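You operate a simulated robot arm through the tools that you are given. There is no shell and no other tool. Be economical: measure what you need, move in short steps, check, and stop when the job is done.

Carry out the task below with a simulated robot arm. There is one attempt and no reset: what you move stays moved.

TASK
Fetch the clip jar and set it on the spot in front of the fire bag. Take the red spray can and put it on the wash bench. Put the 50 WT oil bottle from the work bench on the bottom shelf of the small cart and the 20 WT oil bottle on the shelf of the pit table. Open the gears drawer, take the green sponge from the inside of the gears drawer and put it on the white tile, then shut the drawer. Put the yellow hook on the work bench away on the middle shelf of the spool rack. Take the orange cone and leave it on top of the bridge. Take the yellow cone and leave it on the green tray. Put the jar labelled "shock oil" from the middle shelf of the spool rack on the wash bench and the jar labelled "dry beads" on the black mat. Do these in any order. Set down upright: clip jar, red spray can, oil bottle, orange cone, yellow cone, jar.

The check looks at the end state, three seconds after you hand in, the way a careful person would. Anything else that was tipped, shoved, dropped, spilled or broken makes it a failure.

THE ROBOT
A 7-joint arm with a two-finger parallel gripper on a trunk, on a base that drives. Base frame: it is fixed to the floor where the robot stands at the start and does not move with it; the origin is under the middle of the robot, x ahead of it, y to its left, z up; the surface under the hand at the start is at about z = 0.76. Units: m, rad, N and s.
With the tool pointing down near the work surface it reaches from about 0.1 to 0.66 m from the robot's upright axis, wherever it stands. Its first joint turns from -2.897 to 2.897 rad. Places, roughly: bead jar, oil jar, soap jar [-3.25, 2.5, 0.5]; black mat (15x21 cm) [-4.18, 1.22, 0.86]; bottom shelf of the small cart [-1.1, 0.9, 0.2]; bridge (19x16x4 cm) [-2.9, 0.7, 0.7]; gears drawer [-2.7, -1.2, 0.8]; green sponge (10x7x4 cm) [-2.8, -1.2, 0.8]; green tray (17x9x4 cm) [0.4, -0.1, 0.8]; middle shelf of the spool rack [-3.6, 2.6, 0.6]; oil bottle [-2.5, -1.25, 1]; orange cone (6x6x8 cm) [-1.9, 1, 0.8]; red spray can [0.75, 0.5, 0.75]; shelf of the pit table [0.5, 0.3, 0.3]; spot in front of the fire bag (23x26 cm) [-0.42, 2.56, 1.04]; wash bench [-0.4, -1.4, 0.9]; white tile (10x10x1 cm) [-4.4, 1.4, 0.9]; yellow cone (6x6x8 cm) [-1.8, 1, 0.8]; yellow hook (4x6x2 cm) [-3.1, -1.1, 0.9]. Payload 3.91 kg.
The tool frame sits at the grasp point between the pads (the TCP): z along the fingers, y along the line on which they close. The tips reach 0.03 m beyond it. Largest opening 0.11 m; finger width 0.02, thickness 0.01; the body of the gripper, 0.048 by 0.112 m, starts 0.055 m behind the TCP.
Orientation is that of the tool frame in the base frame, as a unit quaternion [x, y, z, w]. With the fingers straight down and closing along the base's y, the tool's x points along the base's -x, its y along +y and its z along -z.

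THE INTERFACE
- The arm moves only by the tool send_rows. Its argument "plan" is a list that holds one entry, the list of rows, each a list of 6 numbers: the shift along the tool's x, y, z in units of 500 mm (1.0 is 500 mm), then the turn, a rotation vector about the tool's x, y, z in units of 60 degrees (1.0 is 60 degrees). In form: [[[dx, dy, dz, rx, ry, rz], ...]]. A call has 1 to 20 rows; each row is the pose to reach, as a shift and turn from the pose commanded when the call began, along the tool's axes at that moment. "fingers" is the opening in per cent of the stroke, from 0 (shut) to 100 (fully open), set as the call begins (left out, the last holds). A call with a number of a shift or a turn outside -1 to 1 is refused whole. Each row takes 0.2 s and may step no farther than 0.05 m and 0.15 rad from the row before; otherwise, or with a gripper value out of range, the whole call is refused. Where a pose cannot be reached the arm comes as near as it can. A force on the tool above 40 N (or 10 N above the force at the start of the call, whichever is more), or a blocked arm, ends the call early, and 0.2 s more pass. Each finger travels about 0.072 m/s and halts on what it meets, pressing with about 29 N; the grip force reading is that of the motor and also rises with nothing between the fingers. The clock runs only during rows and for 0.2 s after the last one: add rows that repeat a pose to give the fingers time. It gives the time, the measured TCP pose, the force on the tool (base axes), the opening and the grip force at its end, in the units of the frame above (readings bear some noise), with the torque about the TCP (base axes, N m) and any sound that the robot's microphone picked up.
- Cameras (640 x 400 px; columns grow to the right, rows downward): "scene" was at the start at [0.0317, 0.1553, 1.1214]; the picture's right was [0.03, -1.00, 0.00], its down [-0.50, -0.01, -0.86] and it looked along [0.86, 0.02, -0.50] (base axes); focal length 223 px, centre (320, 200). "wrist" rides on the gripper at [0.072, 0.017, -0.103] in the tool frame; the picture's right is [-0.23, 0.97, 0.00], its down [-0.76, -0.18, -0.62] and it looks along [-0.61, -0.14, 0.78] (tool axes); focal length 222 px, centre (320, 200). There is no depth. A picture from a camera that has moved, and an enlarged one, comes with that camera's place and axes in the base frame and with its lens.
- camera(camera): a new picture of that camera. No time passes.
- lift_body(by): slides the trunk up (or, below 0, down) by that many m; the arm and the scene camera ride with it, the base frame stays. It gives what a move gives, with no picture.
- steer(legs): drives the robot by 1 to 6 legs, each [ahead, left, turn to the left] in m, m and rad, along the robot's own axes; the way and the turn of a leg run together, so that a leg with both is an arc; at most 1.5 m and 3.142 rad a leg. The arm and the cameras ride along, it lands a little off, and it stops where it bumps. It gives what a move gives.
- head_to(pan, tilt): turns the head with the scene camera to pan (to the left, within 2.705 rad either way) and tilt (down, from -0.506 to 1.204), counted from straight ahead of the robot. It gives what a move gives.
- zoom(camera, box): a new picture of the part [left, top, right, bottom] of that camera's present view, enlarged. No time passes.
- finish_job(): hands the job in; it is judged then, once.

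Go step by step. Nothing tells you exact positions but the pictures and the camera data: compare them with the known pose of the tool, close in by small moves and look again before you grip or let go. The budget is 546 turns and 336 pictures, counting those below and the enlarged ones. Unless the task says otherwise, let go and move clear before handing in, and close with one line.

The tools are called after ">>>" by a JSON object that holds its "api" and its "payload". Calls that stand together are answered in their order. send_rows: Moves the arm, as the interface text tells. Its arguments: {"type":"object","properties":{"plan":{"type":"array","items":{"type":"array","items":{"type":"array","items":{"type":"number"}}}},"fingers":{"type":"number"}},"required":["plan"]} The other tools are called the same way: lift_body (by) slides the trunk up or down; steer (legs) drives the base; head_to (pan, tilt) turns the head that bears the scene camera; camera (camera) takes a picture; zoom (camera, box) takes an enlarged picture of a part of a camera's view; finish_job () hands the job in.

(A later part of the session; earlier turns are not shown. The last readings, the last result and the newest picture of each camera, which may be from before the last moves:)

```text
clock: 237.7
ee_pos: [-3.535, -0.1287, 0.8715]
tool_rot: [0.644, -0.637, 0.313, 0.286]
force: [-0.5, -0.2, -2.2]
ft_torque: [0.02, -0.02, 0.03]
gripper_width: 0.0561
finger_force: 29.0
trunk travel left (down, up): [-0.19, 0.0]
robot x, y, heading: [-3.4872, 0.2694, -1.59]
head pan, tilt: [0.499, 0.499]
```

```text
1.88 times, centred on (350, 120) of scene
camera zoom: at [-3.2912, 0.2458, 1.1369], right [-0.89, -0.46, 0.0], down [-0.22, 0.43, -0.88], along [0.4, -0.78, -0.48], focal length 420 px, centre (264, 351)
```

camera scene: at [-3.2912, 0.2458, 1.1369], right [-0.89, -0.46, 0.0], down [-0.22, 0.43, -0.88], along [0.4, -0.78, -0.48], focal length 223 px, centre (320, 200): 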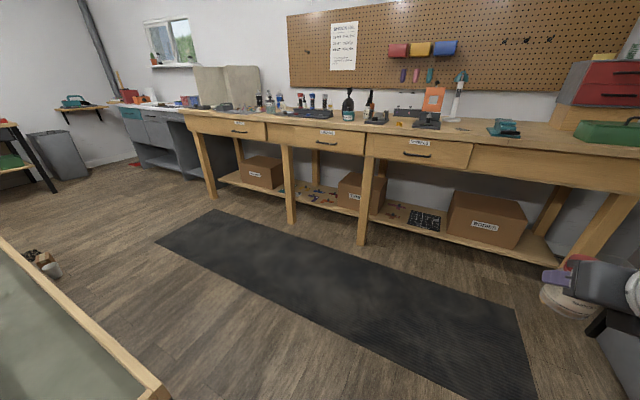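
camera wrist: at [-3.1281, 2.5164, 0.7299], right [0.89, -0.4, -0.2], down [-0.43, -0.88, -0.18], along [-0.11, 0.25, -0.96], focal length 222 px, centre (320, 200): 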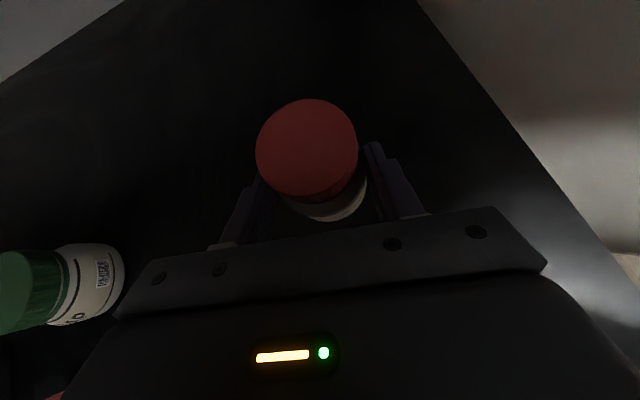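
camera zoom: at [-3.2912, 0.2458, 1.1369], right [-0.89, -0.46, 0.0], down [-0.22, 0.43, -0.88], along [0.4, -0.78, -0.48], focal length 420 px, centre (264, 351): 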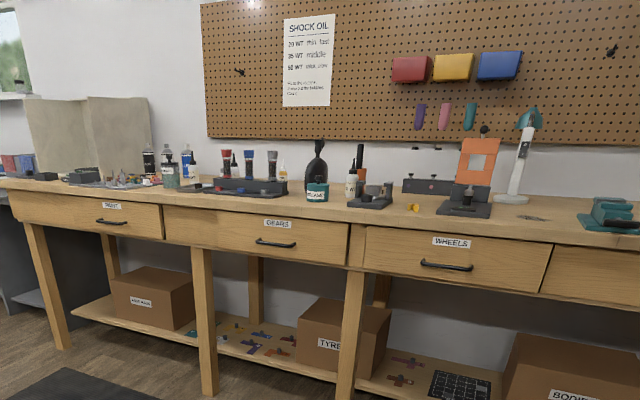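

Bench overview noted. I continue along the south corridor to the wash bench.

>>> {"api": "steer", "payload": {"legs": [[0.72, 0, 0.02], [0, 0, 1.571], [1.45, 0, 0]]}}

>>> {"api": "head_to", "payload": {"pan": -0.2, "tilt": 0.5}}

>>> {"api": "camera", "payload": {"camera": "scene"}}

```text
clock: 252.4
ee_pos: [-1.6116, -0.5412, 0.8721]
tool_rot: [0.906, 0.004, 0.423, -0.019]
force: [0.3, 0.4, -0.6]
ft_torque: [0.03, 0.04, 0.01]
gripper_width: 0.056
finger_force: 28.6
trunk travel left (down, up): [-0.19, 0.0]
robot x, y, heading: [-2.0147, -0.4949, -0.026]
head pan, tilt: [0.499, 0.499]
```

```text
clock: 253.4
ee_pos: [-1.6122, -0.5414, 0.872]
tool_rot: [0.906, 0.005, 0.423, -0.019]
force: [-0.3, 0.1, -2.2]
ft_torque: [0.0, 0.04, 0.01]
gripper_width: 0.0556
finger_force: 29.1
trunk travel left (down, up): [-0.19, 0.0]
robot x, y, heading: [-2.0118, -0.4923, -0.019]
head pan, tilt: [-0.201, 0.499]
```

```text
236 pictures are left
camera scene: at [-1.9777, -0.3617, 1.1369], right [-0.22, -0.98, 0.0], down [-0.47, 0.11, -0.88], along [0.86, -0.19, -0.48], focal length 223 px, centre (320, 200)
```

scene: 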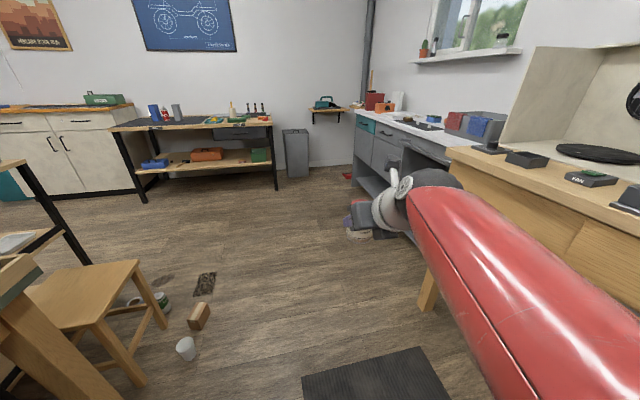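

>>> {"api": "steer", "payload": {"legs": [[1.45, 0, 0.02], [0, 0, -1.571]]}}

>>> {"api": "head_to", "payload": {"pan": 0.0, "tilt": 0.5}}

>>> {"api": "camera", "payload": {"camera": "scene"}}

```text
clock: 264.6
ee_pos: [-0.6149, -0.933, 0.8713]
tool_rot: [-0.63, 0.651, -0.306, -0.293]
force: [-0.5, 0.4, -1.4]
ft_torque: [0.0, -0.02, 0.0]
gripper_width: 0.0556
finger_force: 29.2
trunk travel left (down, up): [-0.19, 0.0]
robot x, y, heading: [-0.5516, -0.5355, -1.632]
head pan, tilt: [-0.201, 0.499]
```

```text
clock: 265.3
ee_pos: [-0.6144, -0.9331, 0.8715]
tool_rot: [-0.63, 0.651, -0.307, -0.293]
force: [0.0, 0.1, -1.5]
ft_torque: [0.02, 0.03, -0.01]
gripper_width: 0.0557
finger_force: 29.1
trunk travel left (down, up): [-0.19, 0.0]
robot x, y, heading: [-0.5514, -0.5349, -1.634]
head pan, tilt: [0.0, 0.499]
```

```text
235 pictures are left
camera scene: at [-0.3983, -0.5775, 1.1369], right [-1.0, 0.07, 0.0], down [0.03, 0.48, -0.88], along [-0.06, -0.88, -0.48], focal length 223 px, centre (320, 200)
```

scene: 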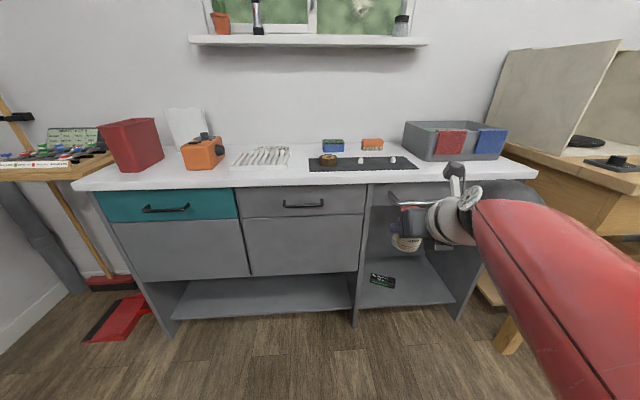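

Bench front at y ≈ -1.113, top ≈ 0.89. I'll place the jar at (-0.30, -1.18) in the free strip in front of the white rack. Align, raise.

>>> {"api": "steer", "payload": {"legs": [[0, 0.3, 0.063]]}}

>>> {"api": "send_rows", "payload": {"plan": [[[0.055, 0, -0.045, 0, 0, 0], [0.11, 0, -0.09, 0, 0, 0], [0.16, 0, -0.135, 0, 0, 0], [0.16, 0, -0.135, 0, 0, 0]]]}}

>>> {"api": "camera", "payload": {"camera": "scene"}}

>>> {"api": "camera", "payload": {"camera": "wrist"}}

```text
clock: 267.4
ee_pos: [-0.2874, -0.9484, 0.8724]
tool_rot: [0.647, -0.633, 0.314, 0.285]
force: [-0.3, -0.3, -1.6]
ft_torque: [0.01, 0.04, 0.02]
gripper_width: 0.0558
finger_force: 29.3
trunk travel left (down, up): [-0.19, 0.0]
robot x, y, heading: [-0.2458, -0.546, -1.583]
head pan, tilt: [0.0, 0.499]
```

```text
clock: 268.4
ee_pos: [-0.2903, -0.9446, 0.9763]
tool_rot: [0.648, -0.633, 0.315, 0.284]
force: [-0.2, -1.0, -0.7]
ft_torque: [-0.01, 0.0, 0.01]
gripper_width: 0.0558
finger_force: 29.3
trunk travel left (down, up): [-0.19, 0.0]
robot x, y, heading: [-0.2456, -0.5484, -1.584]
head pan, tilt: [0.0, 0.499]
```

```text
234 pictures are left
camera scene: at [-0.092, -0.5805, 1.1369], right [-1.0, 0.01, 0.0], down [0.0, 0.48, -0.88], along [-0.01, -0.88, -0.48], focal length 223 px, centre (320, 200)
```

scene: 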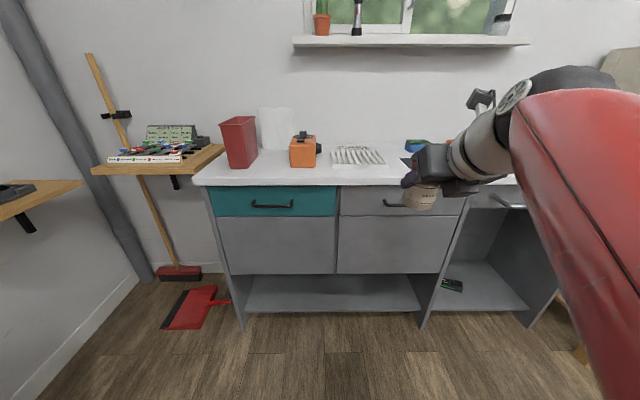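

```text
233 pictures are left
camera wrist: at [-0.3115, -0.9134, 1.0967], right [-0.97, 0.11, -0.2], down [0.15, 0.97, -0.18], along [0.18, -0.2, -0.96], focal length 222 px, centre (320, 200)
```

wrist: 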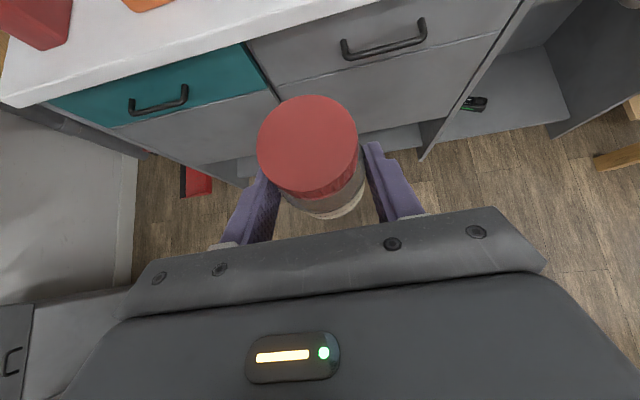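

>>> {"api": "steer", "payload": {"legs": [[0.1, 0, 0]]}}

>>> {"api": "send_rows", "payload": {"plan": [[[0.05, 0, 0.06, 0, 0, 0], [0.1, 0, 0.12, 0, 0, 0], [0.14, 0, 0.17, 0, 0, 0], [0.173, 0, 0.207, 0, 0, 0], [0.173, 0, 0.207, 0, 0, 0]]]}}

>>> {"api": "camera", "payload": {"camera": "wrist"}}

>>> {"api": "camera", "payload": {"camera": "scene"}}

```text
clock: 269.5
ee_pos: [-0.2924, -1.0434, 0.9759]
tool_rot: [0.648, -0.633, 0.315, 0.284]
force: [0.7, -0.5, -2.0]
ft_torque: [-0.01, 0.04, 0.01]
gripper_width: 0.0555
finger_force: 28.9
trunk travel left (down, up): [-0.19, 0.0]
robot x, y, heading: [-0.2497, -0.646, -1.579]
head pan, tilt: [0.0, 0.499]
```

```text
clock: 270.7
ee_pos: [-0.2868, -1.182, 0.9748]
tool_rot: [0.648, -0.633, 0.315, 0.284]
force: [0.3, 0.2, -0.9]
ft_torque: [0.01, 0.0, 0.04]
gripper_width: 0.0556
finger_force: 29.1
trunk travel left (down, up): [-0.19, 0.0]
robot x, y, heading: [-0.2452, -0.6477, -1.585]
head pan, tilt: [0.0, 0.499]
```

```text
232 pictures are left
camera wrist: at [-0.3079, -1.1489, 1.0966], right [-0.97, 0.11, -0.2], down [0.15, 0.97, -0.18], along [0.18, -0.2, -0.96], focal length 222 px, centre (320, 200)
```

wrist: 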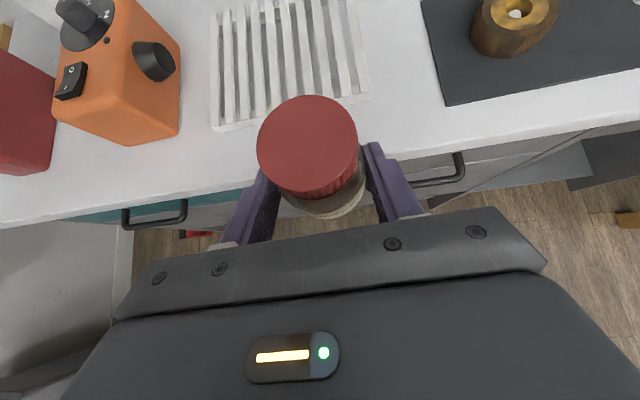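

```text
231 pictures are left
camera scene: at [-0.0929, -0.6789, 1.1369], right [-1.0, 0.01, 0.0], down [0.0, 0.48, -0.88], along [-0.01, -0.88, -0.48], focal length 223 px, centre (320, 200)
```

scene: 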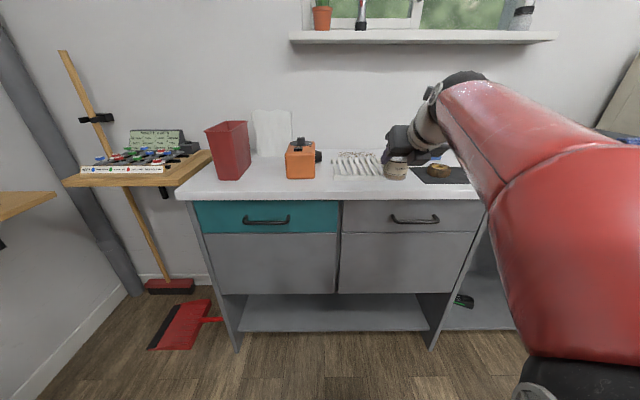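

Triangulating from two cameras, the bench top is z ≈ 0.82 with the front edge at y ≈ -1.255, so I move on to y ≈ -1.35.

>>> {"api": "steer", "payload": {"legs": [[0.1, 0, 0]]}}

>>> {"api": "send_rows", "payload": {"plan": [[[0.045, 0, 0.055, 0, 0, 0], [0.09, 0, 0.107, 0, 0, 0], [0.04, 0, 0.145, 0, 0, 0], [0.012, 0, 0.172, 0, 0, 0], [0.012, 0, 0.172, 0, 0, 0]]]}}

>>> {"api": "camera", "payload": {"camera": "wrist"}}

>>> {"api": "camera", "payload": {"camera": "scene"}}

```text
clock: 271.9
ee_pos: [-0.2879, -1.2791, 0.9754]
tool_rot: [0.648, -0.633, 0.315, 0.284]
force: [-0.6, -0.4, -1.1]
ft_torque: [0.05, 0.01, 0.0]
gripper_width: 0.0558
finger_force: 28.8
trunk travel left (down, up): [-0.19, 0.0]
robot x, y, heading: [-0.2498, -0.7441, -1.578]
head pan, tilt: [0.0, 0.499]
```

```text
clock: 273.1
ee_pos: [-0.2821, -1.3474, 0.9276]
tool_rot: [0.647, -0.632, 0.316, 0.286]
force: [0.2, 0.2, 21.0]
ft_torque: [-0.44, 0.38, 0.02]
gripper_width: 0.0552
finger_force: 29.4
trunk travel left (down, up): [-0.19, 0.0]
robot x, y, heading: [-0.2485, -0.7446, -1.578]
head pan, tilt: [0.0, 0.499]
```

```text
230 pictures are left
camera wrist: at [-0.3032, -1.3141, 1.0495], right [-0.97, 0.11, -0.2], down [0.15, 0.97, -0.19], along [0.18, -0.21, -0.96], focal length 222 px, centre (320, 200)
```

wrist: 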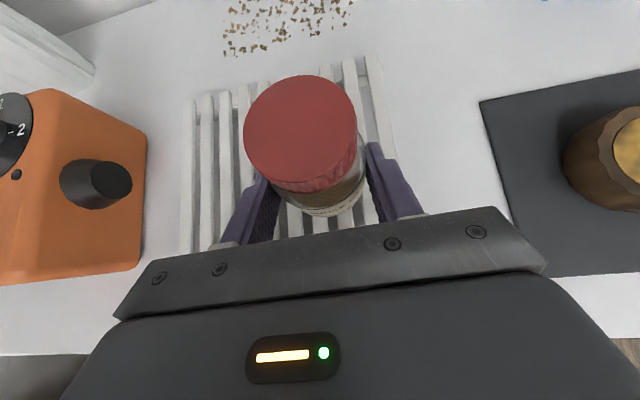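

```text
229 pictures are left
camera scene: at [-0.0937, -0.7758, 1.1371], right [-1.0, 0.01, 0.0], down [0.0, 0.48, -0.88], along [-0.01, -0.88, -0.48], focal length 223 px, centre (320, 200)
```

scene: 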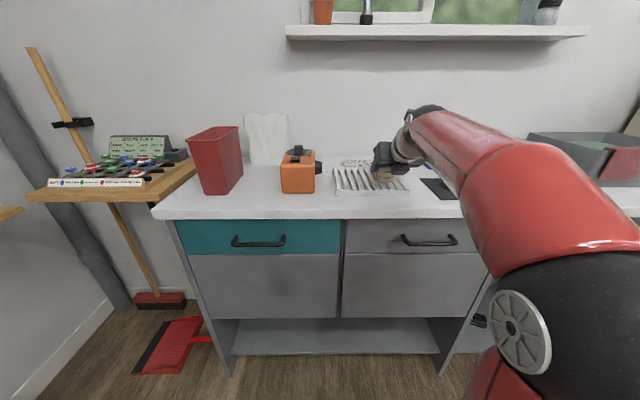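

The jar touched the slatted rack (so the top is z ≈ 0.865). I lift off and move west to the wider free area in front of the grey bin.

>>> {"api": "send_rows", "payload": {"plan": [[[0.06, 0, -0.05, 0, 0, 0], [0.1, 0, -0.1, 0, 0, 0], [0.06, 0, -0.17, 0, 0, 0], [0.02, 0, -0.24, 0, 0, 0], [-0.02, 0, -0.31, 0, 0, 0]]]}}

>>> {"api": "steer", "payload": {"legs": [[-0.15, 0, 0], [0, -0.55, 0]]}}

>>> {"api": "camera", "payload": {"camera": "wrist"}}

>>> {"api": "camera", "payload": {"camera": "scene"}}

```text
clock: 274.3
ee_pos: [-0.2901, -1.2247, 1.0149]
tool_rot: [0.648, -0.633, 0.314, 0.284]
force: [0.1, 0.0, -2.7]
ft_torque: [0.02, 0.02, 0.02]
gripper_width: 0.0557
finger_force: 29.2
trunk travel left (down, up): [-0.19, 0.0]
robot x, y, heading: [-0.2512, -0.7456, -1.58]
head pan, tilt: [0.0, 0.499]
```

```text
clock: 278.4
ee_pos: [-0.8299, -1.0694, 1.0158]
tool_rot: [0.653, -0.628, 0.316, 0.282]
force: [0.1, 0.1, -1.0]
ft_torque: [0.03, -0.01, 0.02]
gripper_width: 0.0555
finger_force: 28.3
trunk travel left (down, up): [-0.19, 0.0]
robot x, y, heading: [-0.7952, -0.5839, -1.571]
head pan, tilt: [0.0, 0.499]
```

```text
228 pictures are left
camera wrist: at [-0.8512, -1.0383, 1.1369], right [-0.97, 0.1, -0.2], down [0.13, 0.97, -0.18], along [0.18, -0.2, -0.96], focal length 222 px, centre (320, 200)
```

wrist: 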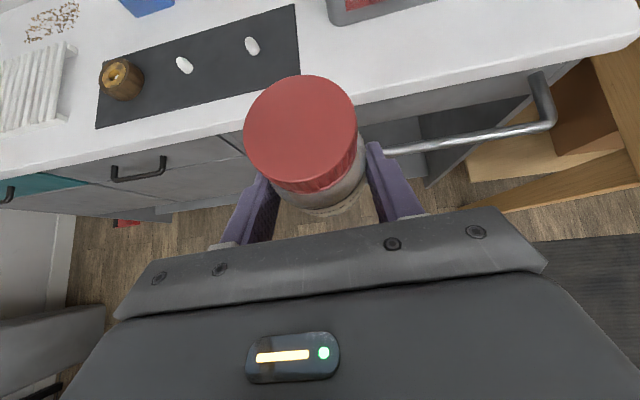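

```text
227 pictures are left
camera scene: at [-0.6397, -0.6203, 1.1369], right [-1.0, 0.0, 0.0], down [0.0, 0.48, -0.88], along [0.0, -0.88, -0.48], focal length 223 px, centre (320, 200)
```

scene: 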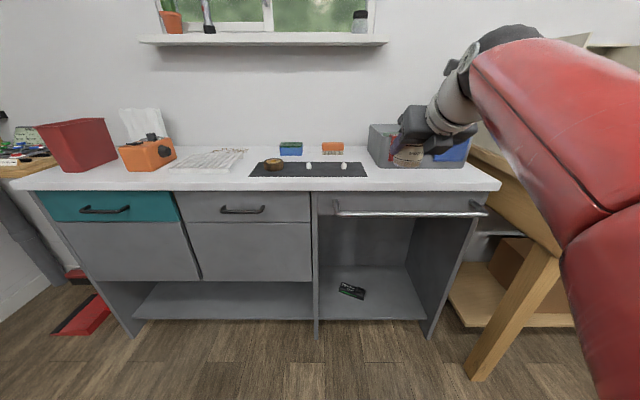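

Free area: place the jar at about (-0.85, -1.285). I approach.

>>> {"api": "steer", "payload": {"legs": [[0.13, -0.02, 0]]}}

>>> {"api": "send_rows", "payload": {"plan": [[[0.055, 0, 0.066, 0, 0, 0], [0.11, 0, 0.132, 0, 0, 0], [0.06, 0, 0.174, 0, 0, 0], [0.025, 0, 0.204, 0, 0, 0], [0.025, 0, 0.204, 0, 0, 0]]]}}

>>> {"api": "camera", "payload": {"camera": "wrist"}}

>>> {"api": "zoom", "payload": {"camera": "scene", "box": [320, 110, 500, 220]}}

```text
clock: 279.7
ee_pos: [-0.8508, -1.1968, 1.0152]
tool_rot: [0.652, -0.628, 0.317, 0.282]
force: [-0.1, -0.1, -1.4]
ft_torque: [0.02, 0.01, 0.0]
gripper_width: 0.0559
finger_force: 28.5
trunk travel left (down, up): [-0.19, 0.0]
robot x, y, heading: [-0.8132, -0.7174, -1.568]
head pan, tilt: [0.0, 0.499]
```

```text
clock: 280.9
ee_pos: [-0.8462, -1.2809, 0.9595]
tool_rot: [0.651, -0.629, 0.316, 0.283]
force: [-0.8, -0.5, -2.1]
ft_torque: [0.01, 0.01, -0.02]
gripper_width: 0.0557
finger_force: 28.5
trunk travel left (down, up): [-0.19, 0.0]
robot x, y, heading: [-0.813, -0.7124, -1.568]
head pan, tilt: [0.0, 0.499]
```

```text
226 pictures are left
camera wrist: at [-0.8667, -1.2513, 1.0809], right [-0.97, 0.1, -0.2], down [0.14, 0.97, -0.18], along [0.18, -0.2, -0.96], focal length 222 px, centre (320, 200)
```

wrist: 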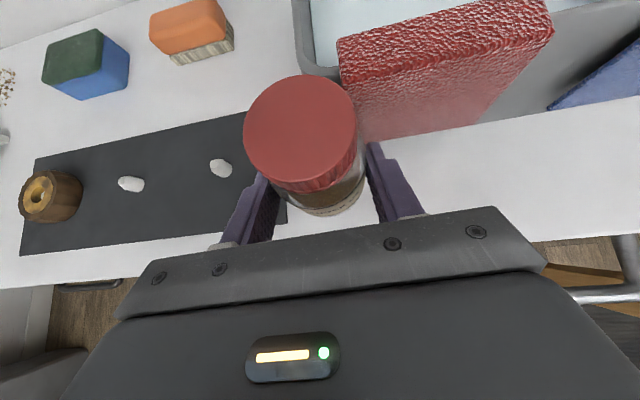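

```text
3.56 times, centred on (410, 165) of scene
camera zoom: at [-0.6595, -0.7469, 1.1369], right [-1.0, 0.0, 0.0], down [0.0, 0.48, -0.88], along [0.0, -0.88, -0.48], focal length 794 px, centre (0, 324)
```

zoom: 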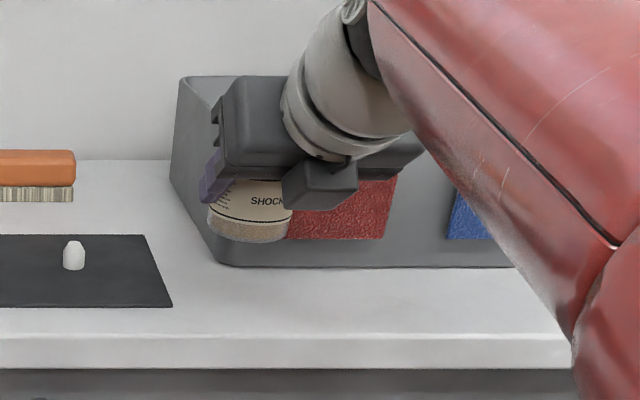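

>>> {"api": "send_rows", "payload": {"plan": [[[-0.046, 0, 0.0385, 0, 0, 0], [-0.0506, 0, 0.0424, 0, 0, 0], [-0.0552, 0, 0.0462, 0, 0, 0], [-0.0598, 0, 0.0501, 0, 0, 0], [-0.0644, 0, 0.0539, 0, 0, 0], [-0.069, 0, 0.0578, 0, 0, 0], [-0.0736, 0, 0.0616, 0, 0, 0]]]}}

>>> {"api": "zoom", "payload": {"camera": "scene", "box": [320, 110, 500, 220]}}

```text
clock: 282.5
ee_pos: [-0.8434, -1.2817, 0.9114]
tool_rot: [0.652, -0.629, 0.316, 0.281]
force: [0.0, -0.1, -0.1]
ft_torque: [0.0, -0.03, 0.02]
gripper_width: 0.0552
finger_force: 29.0
trunk travel left (down, up): [-0.19, 0.0]
robot x, y, heading: [-0.8166, -0.7166, -1.569]
head pan, tilt: [0.0, 0.499]
```

```text
3.56 times, centred on (410, 165) of scene
camera zoom: at [-0.6595, -0.7469, 1.1369], right [-1.0, 0.0, 0.0], down [0.0, 0.48, -0.88], along [0.0, -0.88, -0.48], focal length 794 px, centre (0, 324)
```

zoom: 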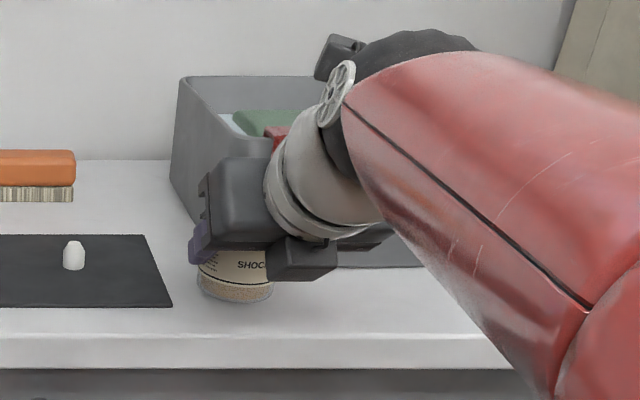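

Not quite in contact; continue in small steps.

>>> {"api": "send_rows", "payload": {"plan": [[[-0.0046, 0, 0.0038, 0, 0, 0], [-0.0092, 0, 0.0077, 0, 0, 0], [-0.0138, 0, 0.0115, 0, 0, 0], [-0.0184, 0, 0.0154, 0, 0, 0], [-0.023, 0, 0.0192, 0, 0, 0]]]}}

>>> {"api": "zoom", "payload": {"camera": "scene", "box": [320, 110, 500, 220]}}

```text
clock: 283.7
ee_pos: [-0.8426, -1.2808, 0.8991]
tool_rot: [0.652, -0.628, 0.317, 0.283]
force: [-0.2, -0.8, 20.9]
ft_torque: [-0.38, 0.47, -0.02]
gripper_width: 0.0555
finger_force: 28.9
trunk travel left (down, up): [-0.19, 0.0]
robot x, y, heading: [-0.8135, -0.717, -1.569]
head pan, tilt: [0.0, 0.499]
```

```text
3.56 times, centred on (410, 165) of scene
camera zoom: at [-0.6595, -0.7456, 1.1371], right [-1.0, 0.0, 0.0], down [0.0, 0.48, -0.88], along [0.0, -0.88, -0.48], focal length 794 px, centre (0, 324)
```

zoom: 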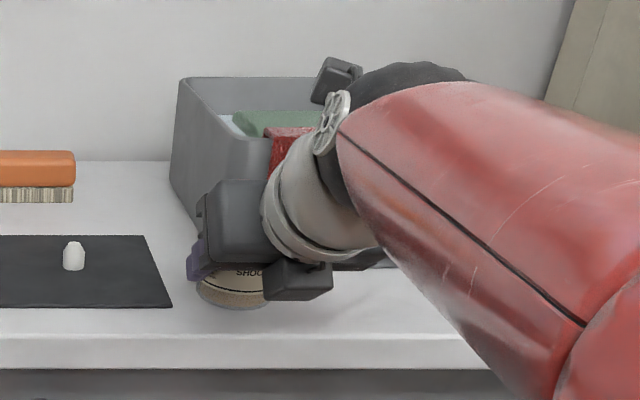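

Contact. I release and withdraw.

>>> {"api": "send_rows", "payload": {"plan": [[[0.003, 0, -0.0025, 0, 0, 0], [0.003, 0, -0.0025, 0, 0, 0], [0.003, 0, -0.0025, 0, 0, 0], [0.003, 0, -0.04, 0, 0, 0], [0.003, 0, -0.12, 0, 0, 0], [0.003, 0, -0.2, 0, 0, 0], [0.003, 0, -0.28, 0, 0, 0]]], "fingers": 85}}

>>> {"api": "zoom", "payload": {"camera": "scene", "box": [320, 110, 500, 220]}}

>>> {"api": "camera", "payload": {"camera": "wrist"}}

```text
clock: 285.3
ee_pos: [-0.851, -1.1756, 0.9856]
tool_rot: [0.651, -0.63, 0.315, 0.282]
force: [-0.4, 0.2, 0.5]
ft_torque: [0.03, 0.0, -0.02]
gripper_width: 0.0936
finger_force: 0.3
trunk travel left (down, up): [-0.19, 0.0]
robot x, y, heading: [-0.8152, -0.7158, -1.568]
head pan, tilt: [0.0, 0.499]
```

```text
3.56 times, centred on (410, 165) of scene
camera zoom: at [-0.6595, -0.7471, 1.1369], right [-1.0, 0.0, 0.0], down [0.0, 0.48, -0.88], along [0.0, -0.88, -0.48], focal length 794 px, centre (0, 324)
```

zoom: 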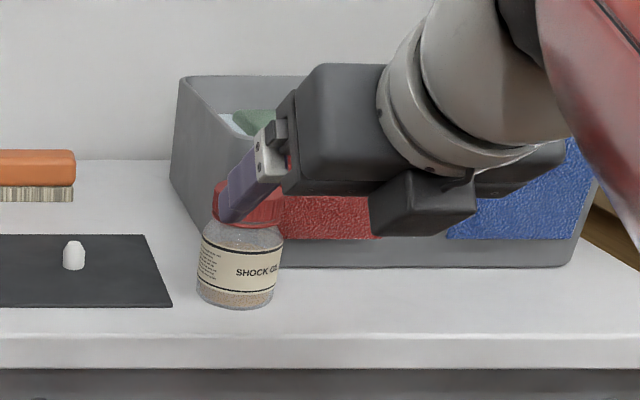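

```text
221 pictures are left
camera wrist: at [-0.871, -1.1445, 1.1073], right [-0.97, 0.1, -0.2], down [0.14, 0.97, -0.18], along [0.18, -0.2, -0.96], focal length 222 px, centre (320, 200)
```

wrist: 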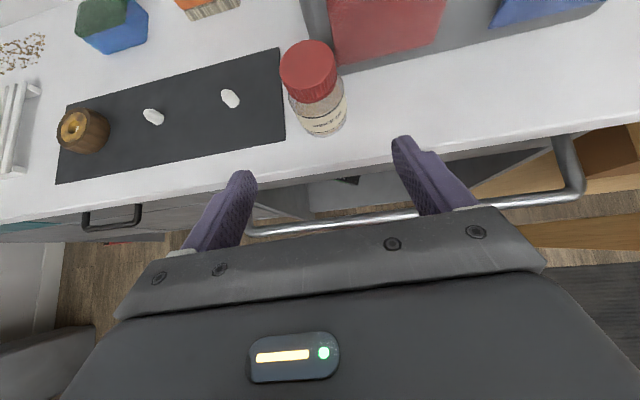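

Shock oil jar done. Next the red spray can: I drive to the pit table facing it.

>>> {"api": "steer", "payload": {"legs": [[-0.27, 0, 0], [0, 0, 1.568], [0.45, 0, 0], [0, 1.04, 0]]}}

>>> {"api": "send_rows", "payload": {"plan": [[[0, 0, -0.06, 0, 0.1, 0], [0, 0, -0.12, 0, 0.2, 0], [0, 0, -0.16, 0, 0.3, 0], [0, 0, -0.16, 0, 0.4, 0], [0, 0, -0.16, 0, 0.5, 0], [0, 0, -0.16, 0, 0.5, 0]]], "fingers": 75}}

>>> {"api": "head_to", "payload": {"pan": 0.0, "tilt": 0.5}}

>>> {"api": "camera", "payload": {"camera": "scene"}}

>>> {"api": "camera", "payload": {"camera": "wrist"}}

```text
clock: 298.3
ee_pos: [0.1229, 0.5366, 0.9861]
tool_rot: [0.906, 0.005, 0.423, -0.019]
force: [0.1, 0.3, 0.0]
ft_torque: [0.0, -0.01, 0.0]
gripper_width: 0.0932
finger_force: 0.0
trunk travel left (down, up): [-0.19, 0.0]
robot x, y, heading: [-0.3361, 0.5822, -0.021]
head pan, tilt: [0.0, 0.499]
```

```text
clock: 299.7
ee_pos: [0.0616, 0.5331, 1.0367]
tool_rot: [0.766, -0.001, 0.643, -0.019]
force: [-0.5, -0.5, -0.8]
ft_torque: [-0.02, 0.0, -0.03]
gripper_width: 0.0823
finger_force: 0.0
trunk travel left (down, up): [-0.19, 0.0]
robot x, y, heading: [-0.339, 0.5838, -0.026]
head pan, tilt: [0.0, 0.499]
```

```text
clock: 300.3
ee_pos: [0.0622, 0.5332, 1.0377]
tool_rot: [0.765, -0.001, 0.643, -0.019]
force: [-0.4, 0.3, -0.7]
ft_torque: [-0.03, -0.01, 0.03]
gripper_width: 0.0826
finger_force: 0.0
trunk travel left (down, up): [-0.19, 0.0]
robot x, y, heading: [-0.3343, 0.5839, -0.022]
head pan, tilt: [0.0, 0.499]
```

```text
220 pictures are left
camera scene: at [-0.3011, 0.7357, 1.1369], right [-0.02, -1.0, 0.0], down [-0.48, 0.01, -0.88], along [0.88, -0.02, -0.48], focal length 223 px, centre (320, 200)
```

scene: 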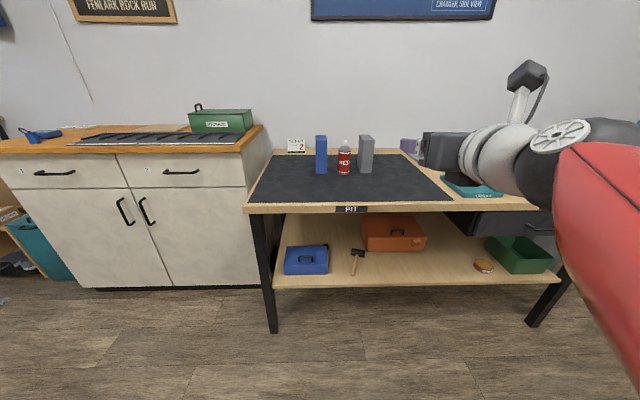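

```text
219 pictures are left
camera wrist: at [-0.0262, 0.5116, 1.1261], right [-0.02, -0.97, -0.25], down [-0.75, 0.18, -0.64], along [0.66, 0.18, -0.73], focal length 222 px, centre (320, 200)
```

wrist: 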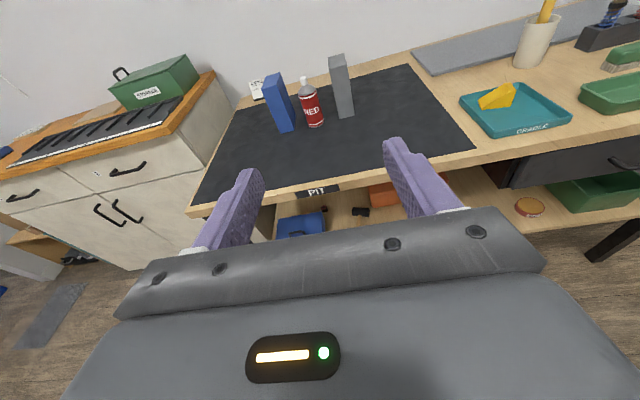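

>>> {"api": "zoom", "payload": {"camera": "scene", "box": [290, 125, 400, 185]}}

>>> {"api": "zoom", "payload": {"camera": "wrist", "box": [220, 40, 420, 160]}}

```text
5.82 times, centred on (345, 155) of scene
camera zoom: at [-0.3011, 0.7357, 1.1369], right [-0.02, -1.0, 0.0], down [-0.48, 0.01, -0.88], along [0.88, -0.02, -0.48], focal length 1300 px, centre (174, 462)
```

zoom: 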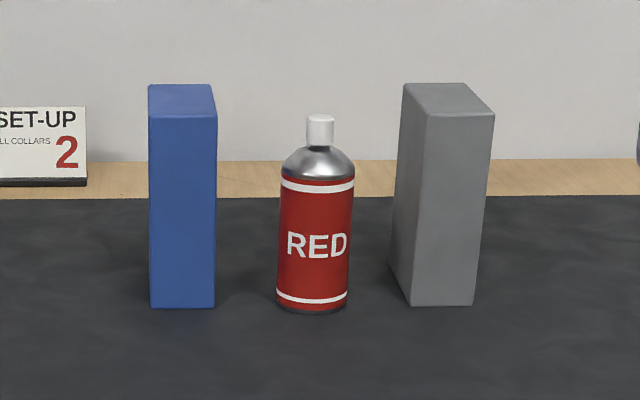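

```text
3.20 times, centred on (320, 100) of wrist
camera zoom: at [-0.0262, 0.5116, 1.1261], right [-0.02, -0.97, -0.25], down [-0.75, 0.18, -0.64], along [0.66, 0.18, -0.73], focal length 711 px, centre (320, 520)
```

zoom: 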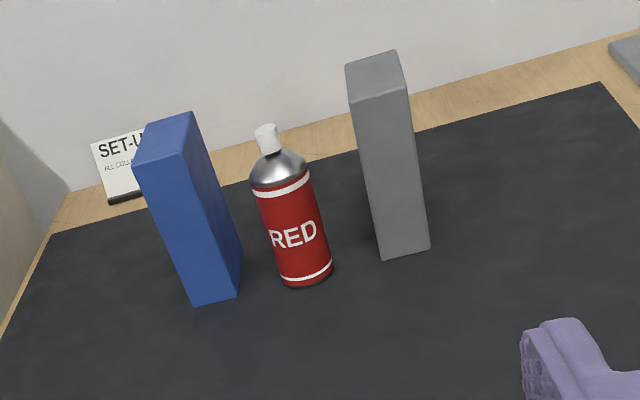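

Can axis ≈ (0.64, 0.608), z 0.757–0.909. I drive nearer and align.

>>> {"api": "steer", "payload": {"legs": [[0.3, 0.07, 0.022]]}}

>>> {"api": "send_rows", "payload": {"plan": [[[-0.09, 0, 0.02, 0, 0, 0], [-0.18, 0, 0.03, 0, 0, 0], [-0.27, 0, 0.05, 0, 0, 0], [-0.34, 0, 0.07, 0, 0, 0], [-0.385, 0, 0.09, 0, 0, 0], [-0.385, 0, 0.09, 0, 0, 0]]], "fingers": 68}}

>>> {"api": "camera", "payload": {"camera": "wrist"}}

>>> {"api": "camera", "payload": {"camera": "scene"}}

```text
clock: 302.4
ee_pos: [0.3693, 0.6082, 1.0378]
tool_rot: [0.765, 0.008, 0.643, -0.026]
force: [-0.5, -0.5, 0.2]
ft_torque: [0.02, -0.01, -0.03]
gripper_width: 0.0823
finger_force: 0.1
trunk travel left (down, up): [-0.19, 0.0]
robot x, y, heading: [-0.0287, 0.6475, -0.006]
head pan, tilt: [0.0, 0.499]
```

```text
clock: 303.8
ee_pos: [0.3795, 0.6147, 0.8385]
tool_rot: [0.766, 0.007, 0.643, -0.025]
force: [-0.5, 0.1, 0.3]
ft_torque: [-0.01, -0.01, -0.03]
gripper_width: 0.0748
finger_force: 0.0
trunk travel left (down, up): [-0.19, 0.0]
robot x, y, heading: [-0.0324, 0.6471, -0.002]
head pan, tilt: [0.0, 0.499]
```

```text
216 pictures are left
camera wrist: at [0.2928, 0.5913, 0.9277], right [0.0, -0.97, -0.25], down [-0.75, 0.16, -0.64], along [0.66, 0.19, -0.73], focal length 222 px, centre (320, 200)
```

wrist: 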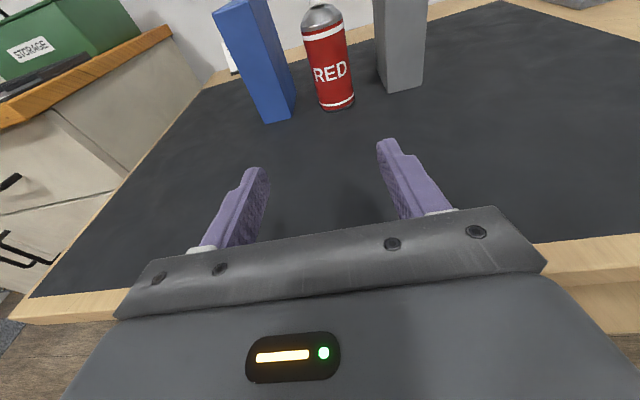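

```text
215 pictures are left
camera scene: at [0.0022, 0.8021, 1.1369], right [0.0, -1.0, 0.0], down [-0.48, 0.0, -0.88], along [0.88, 0.0, -0.48], focal length 223 px, centre (320, 200)
```

scene: 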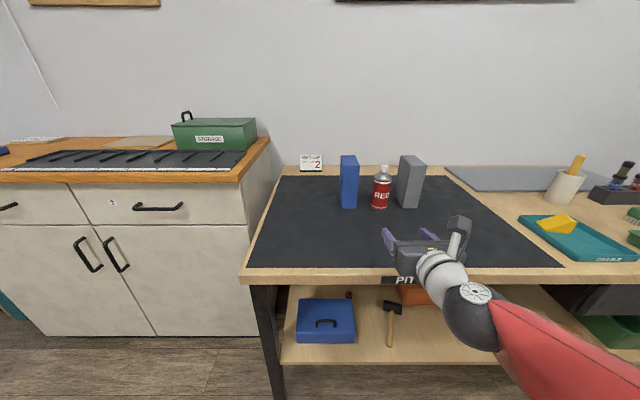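

>>> {"api": "send_rows", "payload": {"plan": [[[0.01, 0.0366, 0.08, 0, 0, 0], [0.02, 0.0366, 0.16, 0, 0, 0], [0.031, 0.0366, 0.24, 0, 0, 0], [0.041, 0.0366, 0.32, 0, 0, 0], [0.05, 0.0366, 0.4, 0, 0, 0], [0.05, 0.0366, 0.4, 0, 0, 0]]]}}

>>> {"api": "camera", "payload": {"camera": "wrist"}}

>>> {"api": "zoom", "payload": {"camera": "scene", "box": [320, 140, 460, 230]}}

```text
clock: 305.2
ee_pos: [0.5823, 0.6068, 0.8313]
tool_rot: [0.765, 0.008, 0.643, -0.027]
force: [-0.4, -0.1, 0.3]
ft_torque: [0.02, -0.01, 0.02]
gripper_width: 0.0749
finger_force: 0.1
trunk travel left (down, up): [-0.19, 0.0]
robot x, y, heading: [-0.0281, 0.6495, -0.003]
head pan, tilt: [0.0, 0.499]
```

```text
214 pictures are left
camera wrist: at [0.4951, 0.5828, 0.9194], right [0.01, -0.97, -0.25], down [-0.75, 0.16, -0.64], along [0.66, 0.19, -0.73], focal length 222 px, centre (320, 200)
```

wrist: 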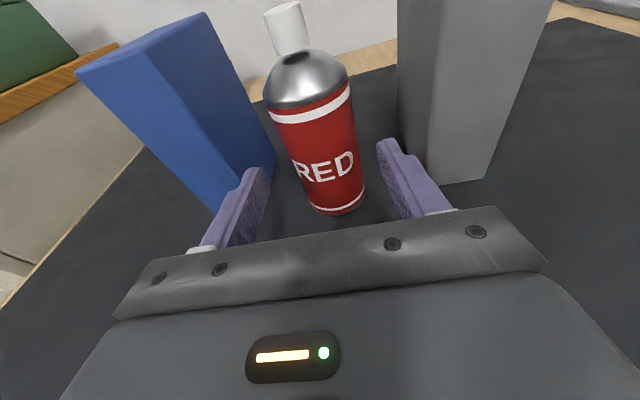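

```text
4.44 times, centred on (390, 185) of scene
camera zoom: at [0.0023, 0.8021, 1.1369], right [0.0, -1.0, 0.0], down [-0.48, 0.0, -0.88], along [0.88, 0.0, -0.48], focal length 993 px, centre (9, 267)
```

zoom: 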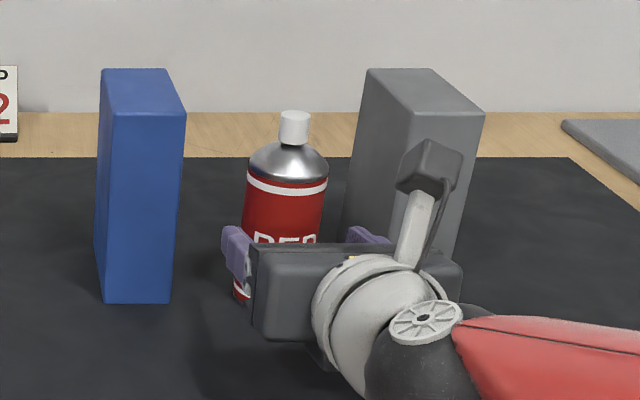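

>>> {"api": "send_rows", "payload": {"plan": [[[0.006, 0, 0.04, 0, 0, 0], [0.012, 0, 0.08, 0, 0, 0], [0.018, 0, 0.118, 0, 0, 0], [0.018, 0, 0.118, 0, 0, 0]]]}}

>>> {"api": "camera", "payload": {"camera": "wrist"}}

>>> {"api": "zoom", "payload": {"camera": "scene", "box": [320, 140, 460, 230]}}

```text
clock: 306.2
ee_pos: [0.6442, 0.6079, 0.8285]
tool_rot: [0.766, 0.008, 0.642, -0.027]
force: [-0.2, 0.2, 0.0]
ft_torque: [0.04, 0.04, 0.01]
gripper_width: 0.0747
finger_force: 0.1
trunk travel left (down, up): [-0.19, 0.0]
robot x, y, heading: [-0.0272, 0.6477, -0.0]
head pan, tilt: [0.0, 0.499]
```

```text
212 pictures are left
camera wrist: at [0.5564, 0.5845, 0.9176], right [0.0, -0.97, -0.25], down [-0.75, 0.16, -0.64], along [0.66, 0.19, -0.73], focal length 222 px, centre (320, 200)
```

wrist: 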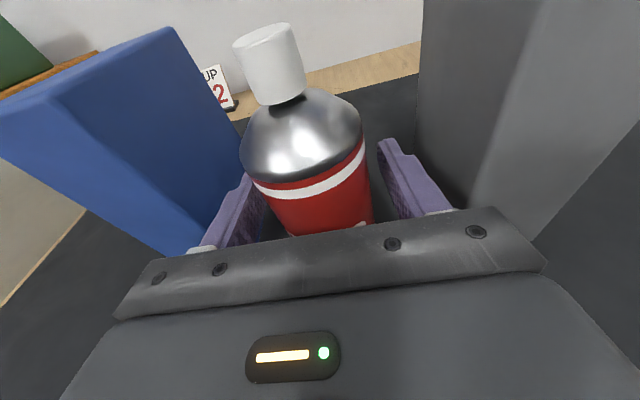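

```text
4.44 times, centred on (390, 185) of scene
camera zoom: at [0.0024, 0.8021, 1.1369], right [0.0, -1.0, 0.0], down [-0.48, 0.0, -0.88], along [0.88, 0.0, -0.48], focal length 993 px, centre (9, 267)
```

zoom: 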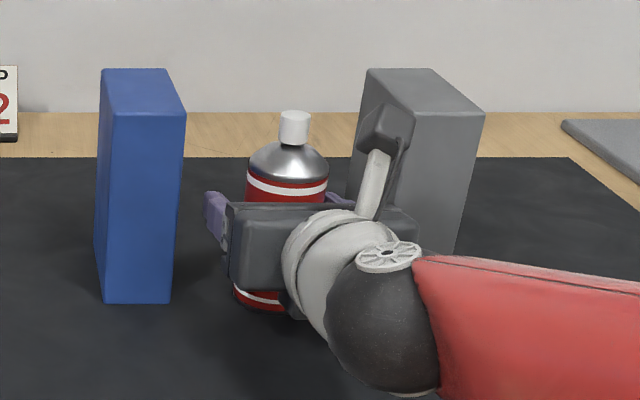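

Good straddle with clearance to both boxes. Close and lift straight up.

>>> {"api": "send_rows", "payload": {"plan": [[[0, 0, 0, 0, 0, 0], [0, 0, 0, 0, 0, 0], [0, 0, 0, 0, 0, 0], [0, 0, 0, 0, 0, 0]]], "fingers": 0}}

>>> {"api": "send_rows", "payload": {"plan": [[[0.03, 0, -0.005, 0, 0, 0], [0.06, 0, -0.01, 0, 0, 0], [0.08, 0, -0.05, 0, 0, 0], [0.08, 0, -0.13, 0, 0, 0], [0.1, 0, -0.21, 0, 0, 0], [0.14, 0, -0.28, 0, 0, 0], [0.2, 0, -0.34, 0, 0, 0], [0.28, 0, -0.37, 0, 0, 0]]]}}

>>> {"api": "camera", "payload": {"camera": "scene"}}

```text
clock: 307.2
ee_pos: [0.6433, 0.6087, 0.8286]
tool_rot: [0.765, 0.007, 0.643, -0.026]
force: [1.0, -2.1, 2.0]
ft_torque: [-0.18, -0.03, 0.06]
gripper_width: 0.0528
finger_force: 29.2
trunk travel left (down, up): [-0.19, 0.0]
robot x, y, heading: [-0.0279, 0.6489, -0.004]
head pan, tilt: [0.0, 0.499]
```

```text
clock: 309.0
ee_pos: [0.4844, 0.597, 0.999]
tool_rot: [0.766, 0.008, 0.642, -0.026]
force: [0.3, 0.1, -3.0]
ft_torque: [0.0, -0.04, -0.02]
gripper_width: 0.0527
finger_force: 28.7
trunk travel left (down, up): [-0.19, 0.0]
robot x, y, heading: [-0.031, 0.653, -0.003]
head pan, tilt: [0.0, 0.499]
```

```text
210 pictures are left
camera scene: at [0.0024, 0.802, 1.1368], right [0.0, -1.0, 0.0], down [-0.48, 0.0, -0.88], along [0.88, 0.0, -0.48], focal length 223 px, centre (320, 200)
```

scene: 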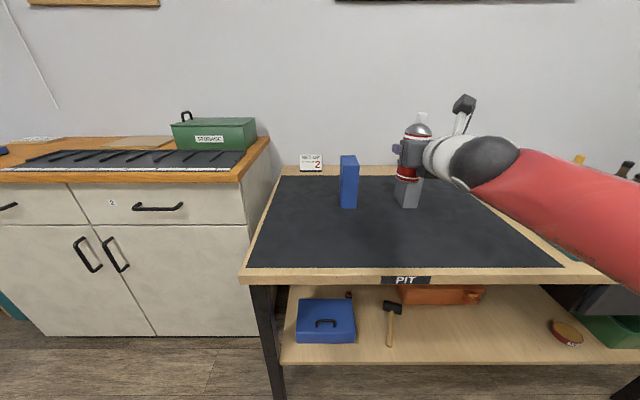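

Red can held. I drive to the wash bench, aiming for (-1.02, -1.28), right of the shock-oil jar.

>>> {"api": "steer", "payload": {"legs": [[-0.33, 0, 0], [0, -1.1, 0], [0, 0, -1.571], [0, -0.61, 0]]}}

>>> {"api": "camera", "payload": {"camera": "scene"}}

>>> {"api": "camera", "payload": {"camera": "wrist"}}

```text
clock: 323.3
ee_pos: [-1.0236, -0.9712, 0.9989]
tool_rot: [0.547, -0.535, 0.474, 0.436]
force: [0.0, 0.1, -1.8]
ft_torque: [0.0, 0.02, 0.01]
gripper_width: 0.0528
finger_force: 29.2
trunk travel left (down, up): [-0.19, 0.0]
robot x, y, heading: [-0.9716, -0.4579, -1.574]
head pan, tilt: [0.0, 0.499]
```

```text
209 pictures are left
camera scene: at [-0.8162, -0.4871, 1.1369], right [-1.0, 0.0, 0.0], down [0.0, 0.48, -0.88], along [0.0, -0.88, -0.48], focal length 223 px, centre (320, 200)
```

scene: 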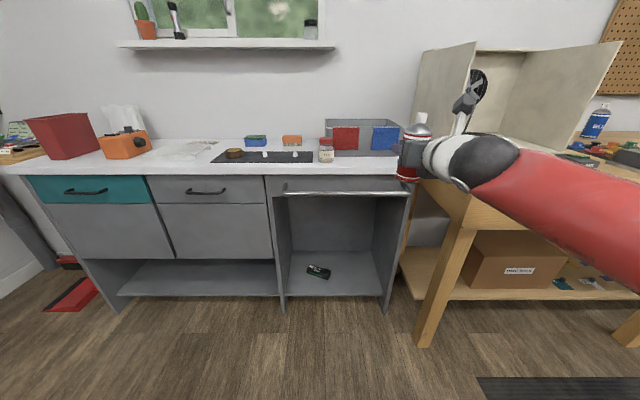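

```text
208 pictures are left
camera wrist: at [-1.0456, -0.8816, 1.0872], right [-0.97, -0.01, -0.25], down [0.16, 0.75, -0.64], along [0.19, -0.66, -0.73], focal length 222 px, centre (320, 200)
```

wrist: 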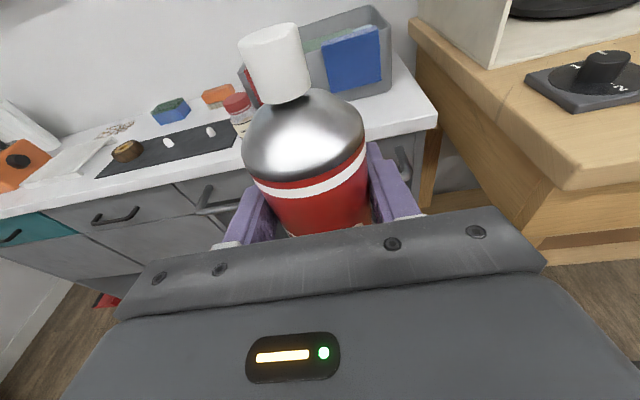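

I choose x ≈ -0.96 to stay further from the work bench corner, and move in.

>>> {"api": "steer", "payload": {"legs": [[0.2, 0.06, 0]]}}

>>> {"api": "camera", "payload": {"camera": "scene"}}

>>> {"api": "camera", "payload": {"camera": "wrist"}}

```text
clock: 325.0
ee_pos: [-0.9635, -1.1792, 0.9979]
tool_rot: [0.547, -0.535, 0.474, 0.436]
force: [0.1, 0.2, -2.8]
ft_torque: [0.0, 0.02, 0.01]
gripper_width: 0.0528
finger_force: 28.7
trunk travel left (down, up): [-0.19, 0.0]
robot x, y, heading: [-0.915, -0.6651, -1.572]
head pan, tilt: [0.0, 0.499]
```

```text
207 pictures are left
camera scene: at [-0.7577, -0.6948, 1.1369], right [-1.0, 0.0, 0.0], down [0.0, 0.48, -0.88], along [0.0, -0.88, -0.48], focal length 223 px, centre (320, 200)
```

scene: 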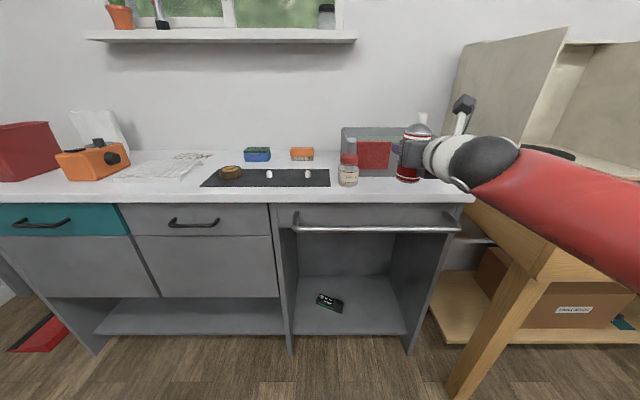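

```text
206 pictures are left
camera wrist: at [-0.9868, -1.0894, 1.0872], right [-0.97, -0.01, -0.25], down [0.16, 0.75, -0.64], along [0.19, -0.66, -0.73], focal length 222 px, centre (320, 200)
```

wrist: 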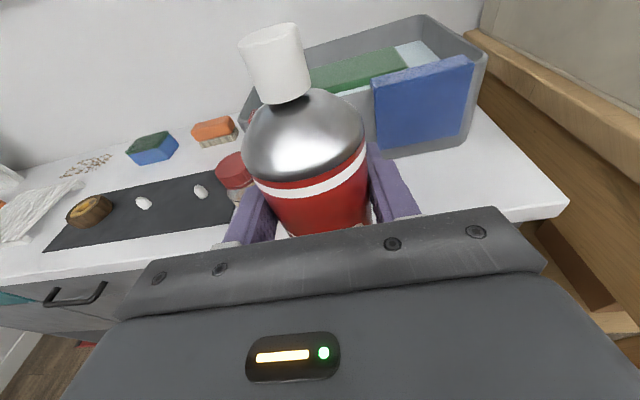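

>>> {"api": "send_rows", "payload": {"plan": [[[0.012, 0, 0.07, 0, 0, 0], [0.024, 0, 0.14, 0, 0, 0], [0.034, 0, 0.197, 0, 0, 0], [-0.03, 0, 0.207, 0, 0, 0], [-0.084, 0, 0.217, 0, 0, 0], [-0.084, 0, 0.217, 0, 0, 0]]]}}

>>> {"api": "zoom", "payload": {"camera": "scene", "box": [300, 100, 500, 220]}}

>>> {"api": "camera", "payload": {"camera": "wrist"}}

```text
clock: 326.4
ee_pos: [-0.9569, -1.277, 0.9402]
tool_rot: [0.548, -0.535, 0.474, 0.435]
force: [-0.2, -0.4, -2.9]
ft_torque: [0.02, 0.01, 0.0]
gripper_width: 0.0528
finger_force: 28.8
trunk travel left (down, up): [-0.19, 0.0]
robot x, y, heading: [-0.9151, -0.6661, -1.572]
head pan, tilt: [0.0, 0.499]
```

```text
3.20 times, centred on (400, 160) of scene
camera zoom: at [-0.7577, -0.6949, 1.1369], right [-1.0, 0.0, 0.0], down [0.0, 0.48, -0.88], along [0.0, -0.88, -0.48], focal length 715 px, centre (64, 328)
```

zoom: 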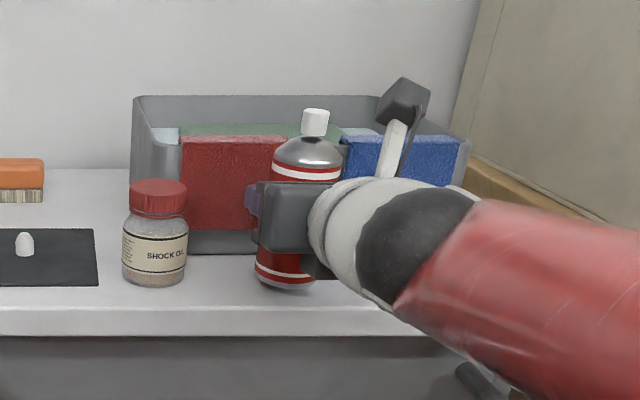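

```text
204 pictures are left
camera wrist: at [-0.9804, -1.1898, 1.0288], right [-0.97, -0.01, -0.25], down [0.16, 0.75, -0.64], along [0.2, -0.66, -0.73], focal length 222 px, centre (320, 200)
```

wrist: 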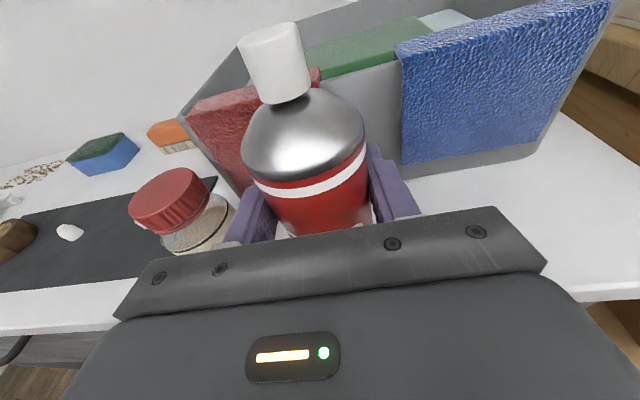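

>>> {"api": "send_rows", "payload": {"plan": [[[-0.016, 0, 0.0028, 0, 0, 0], [-0.026, 0, 0.0045, 0, 0, 0], [-0.032, 0, 0.0055, 0, 0, 0], [-0.038, 0, 0.0065, 0, 0, 0], [-0.044, 0, 0.0076, 0, 0, 0], [-0.05, 0, 0.0086, 0, 0, 0]]]}}

>>> {"api": "zoom", "payload": {"camera": "scene", "box": [300, 100, 500, 220]}}

```text
clock: 327.8
ee_pos: [-0.9564, -1.2772, 0.9151]
tool_rot: [0.546, -0.535, 0.474, 0.437]
force: [-1.9, -2.0, 18.1]
ft_torque: [0.01, 0.53, 0.04]
gripper_width: 0.0529
finger_force: 28.8
trunk travel left (down, up): [-0.19, 0.0]
robot x, y, heading: [-0.9128, -0.661, -1.576]
head pan, tilt: [0.0, 0.499]
```

```text
3.20 times, centred on (400, 160) of scene
camera zoom: at [-0.7577, -0.6938, 1.137], right [-1.0, 0.0, 0.0], down [0.0, 0.48, -0.88], along [0.0, -0.88, -0.48], focal length 715 px, centre (64, 328)
```

zoom: 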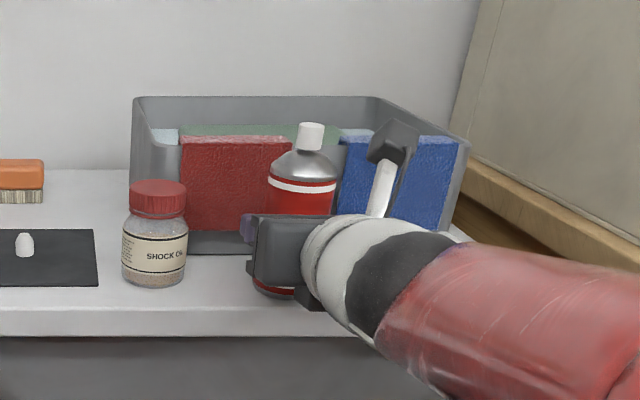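

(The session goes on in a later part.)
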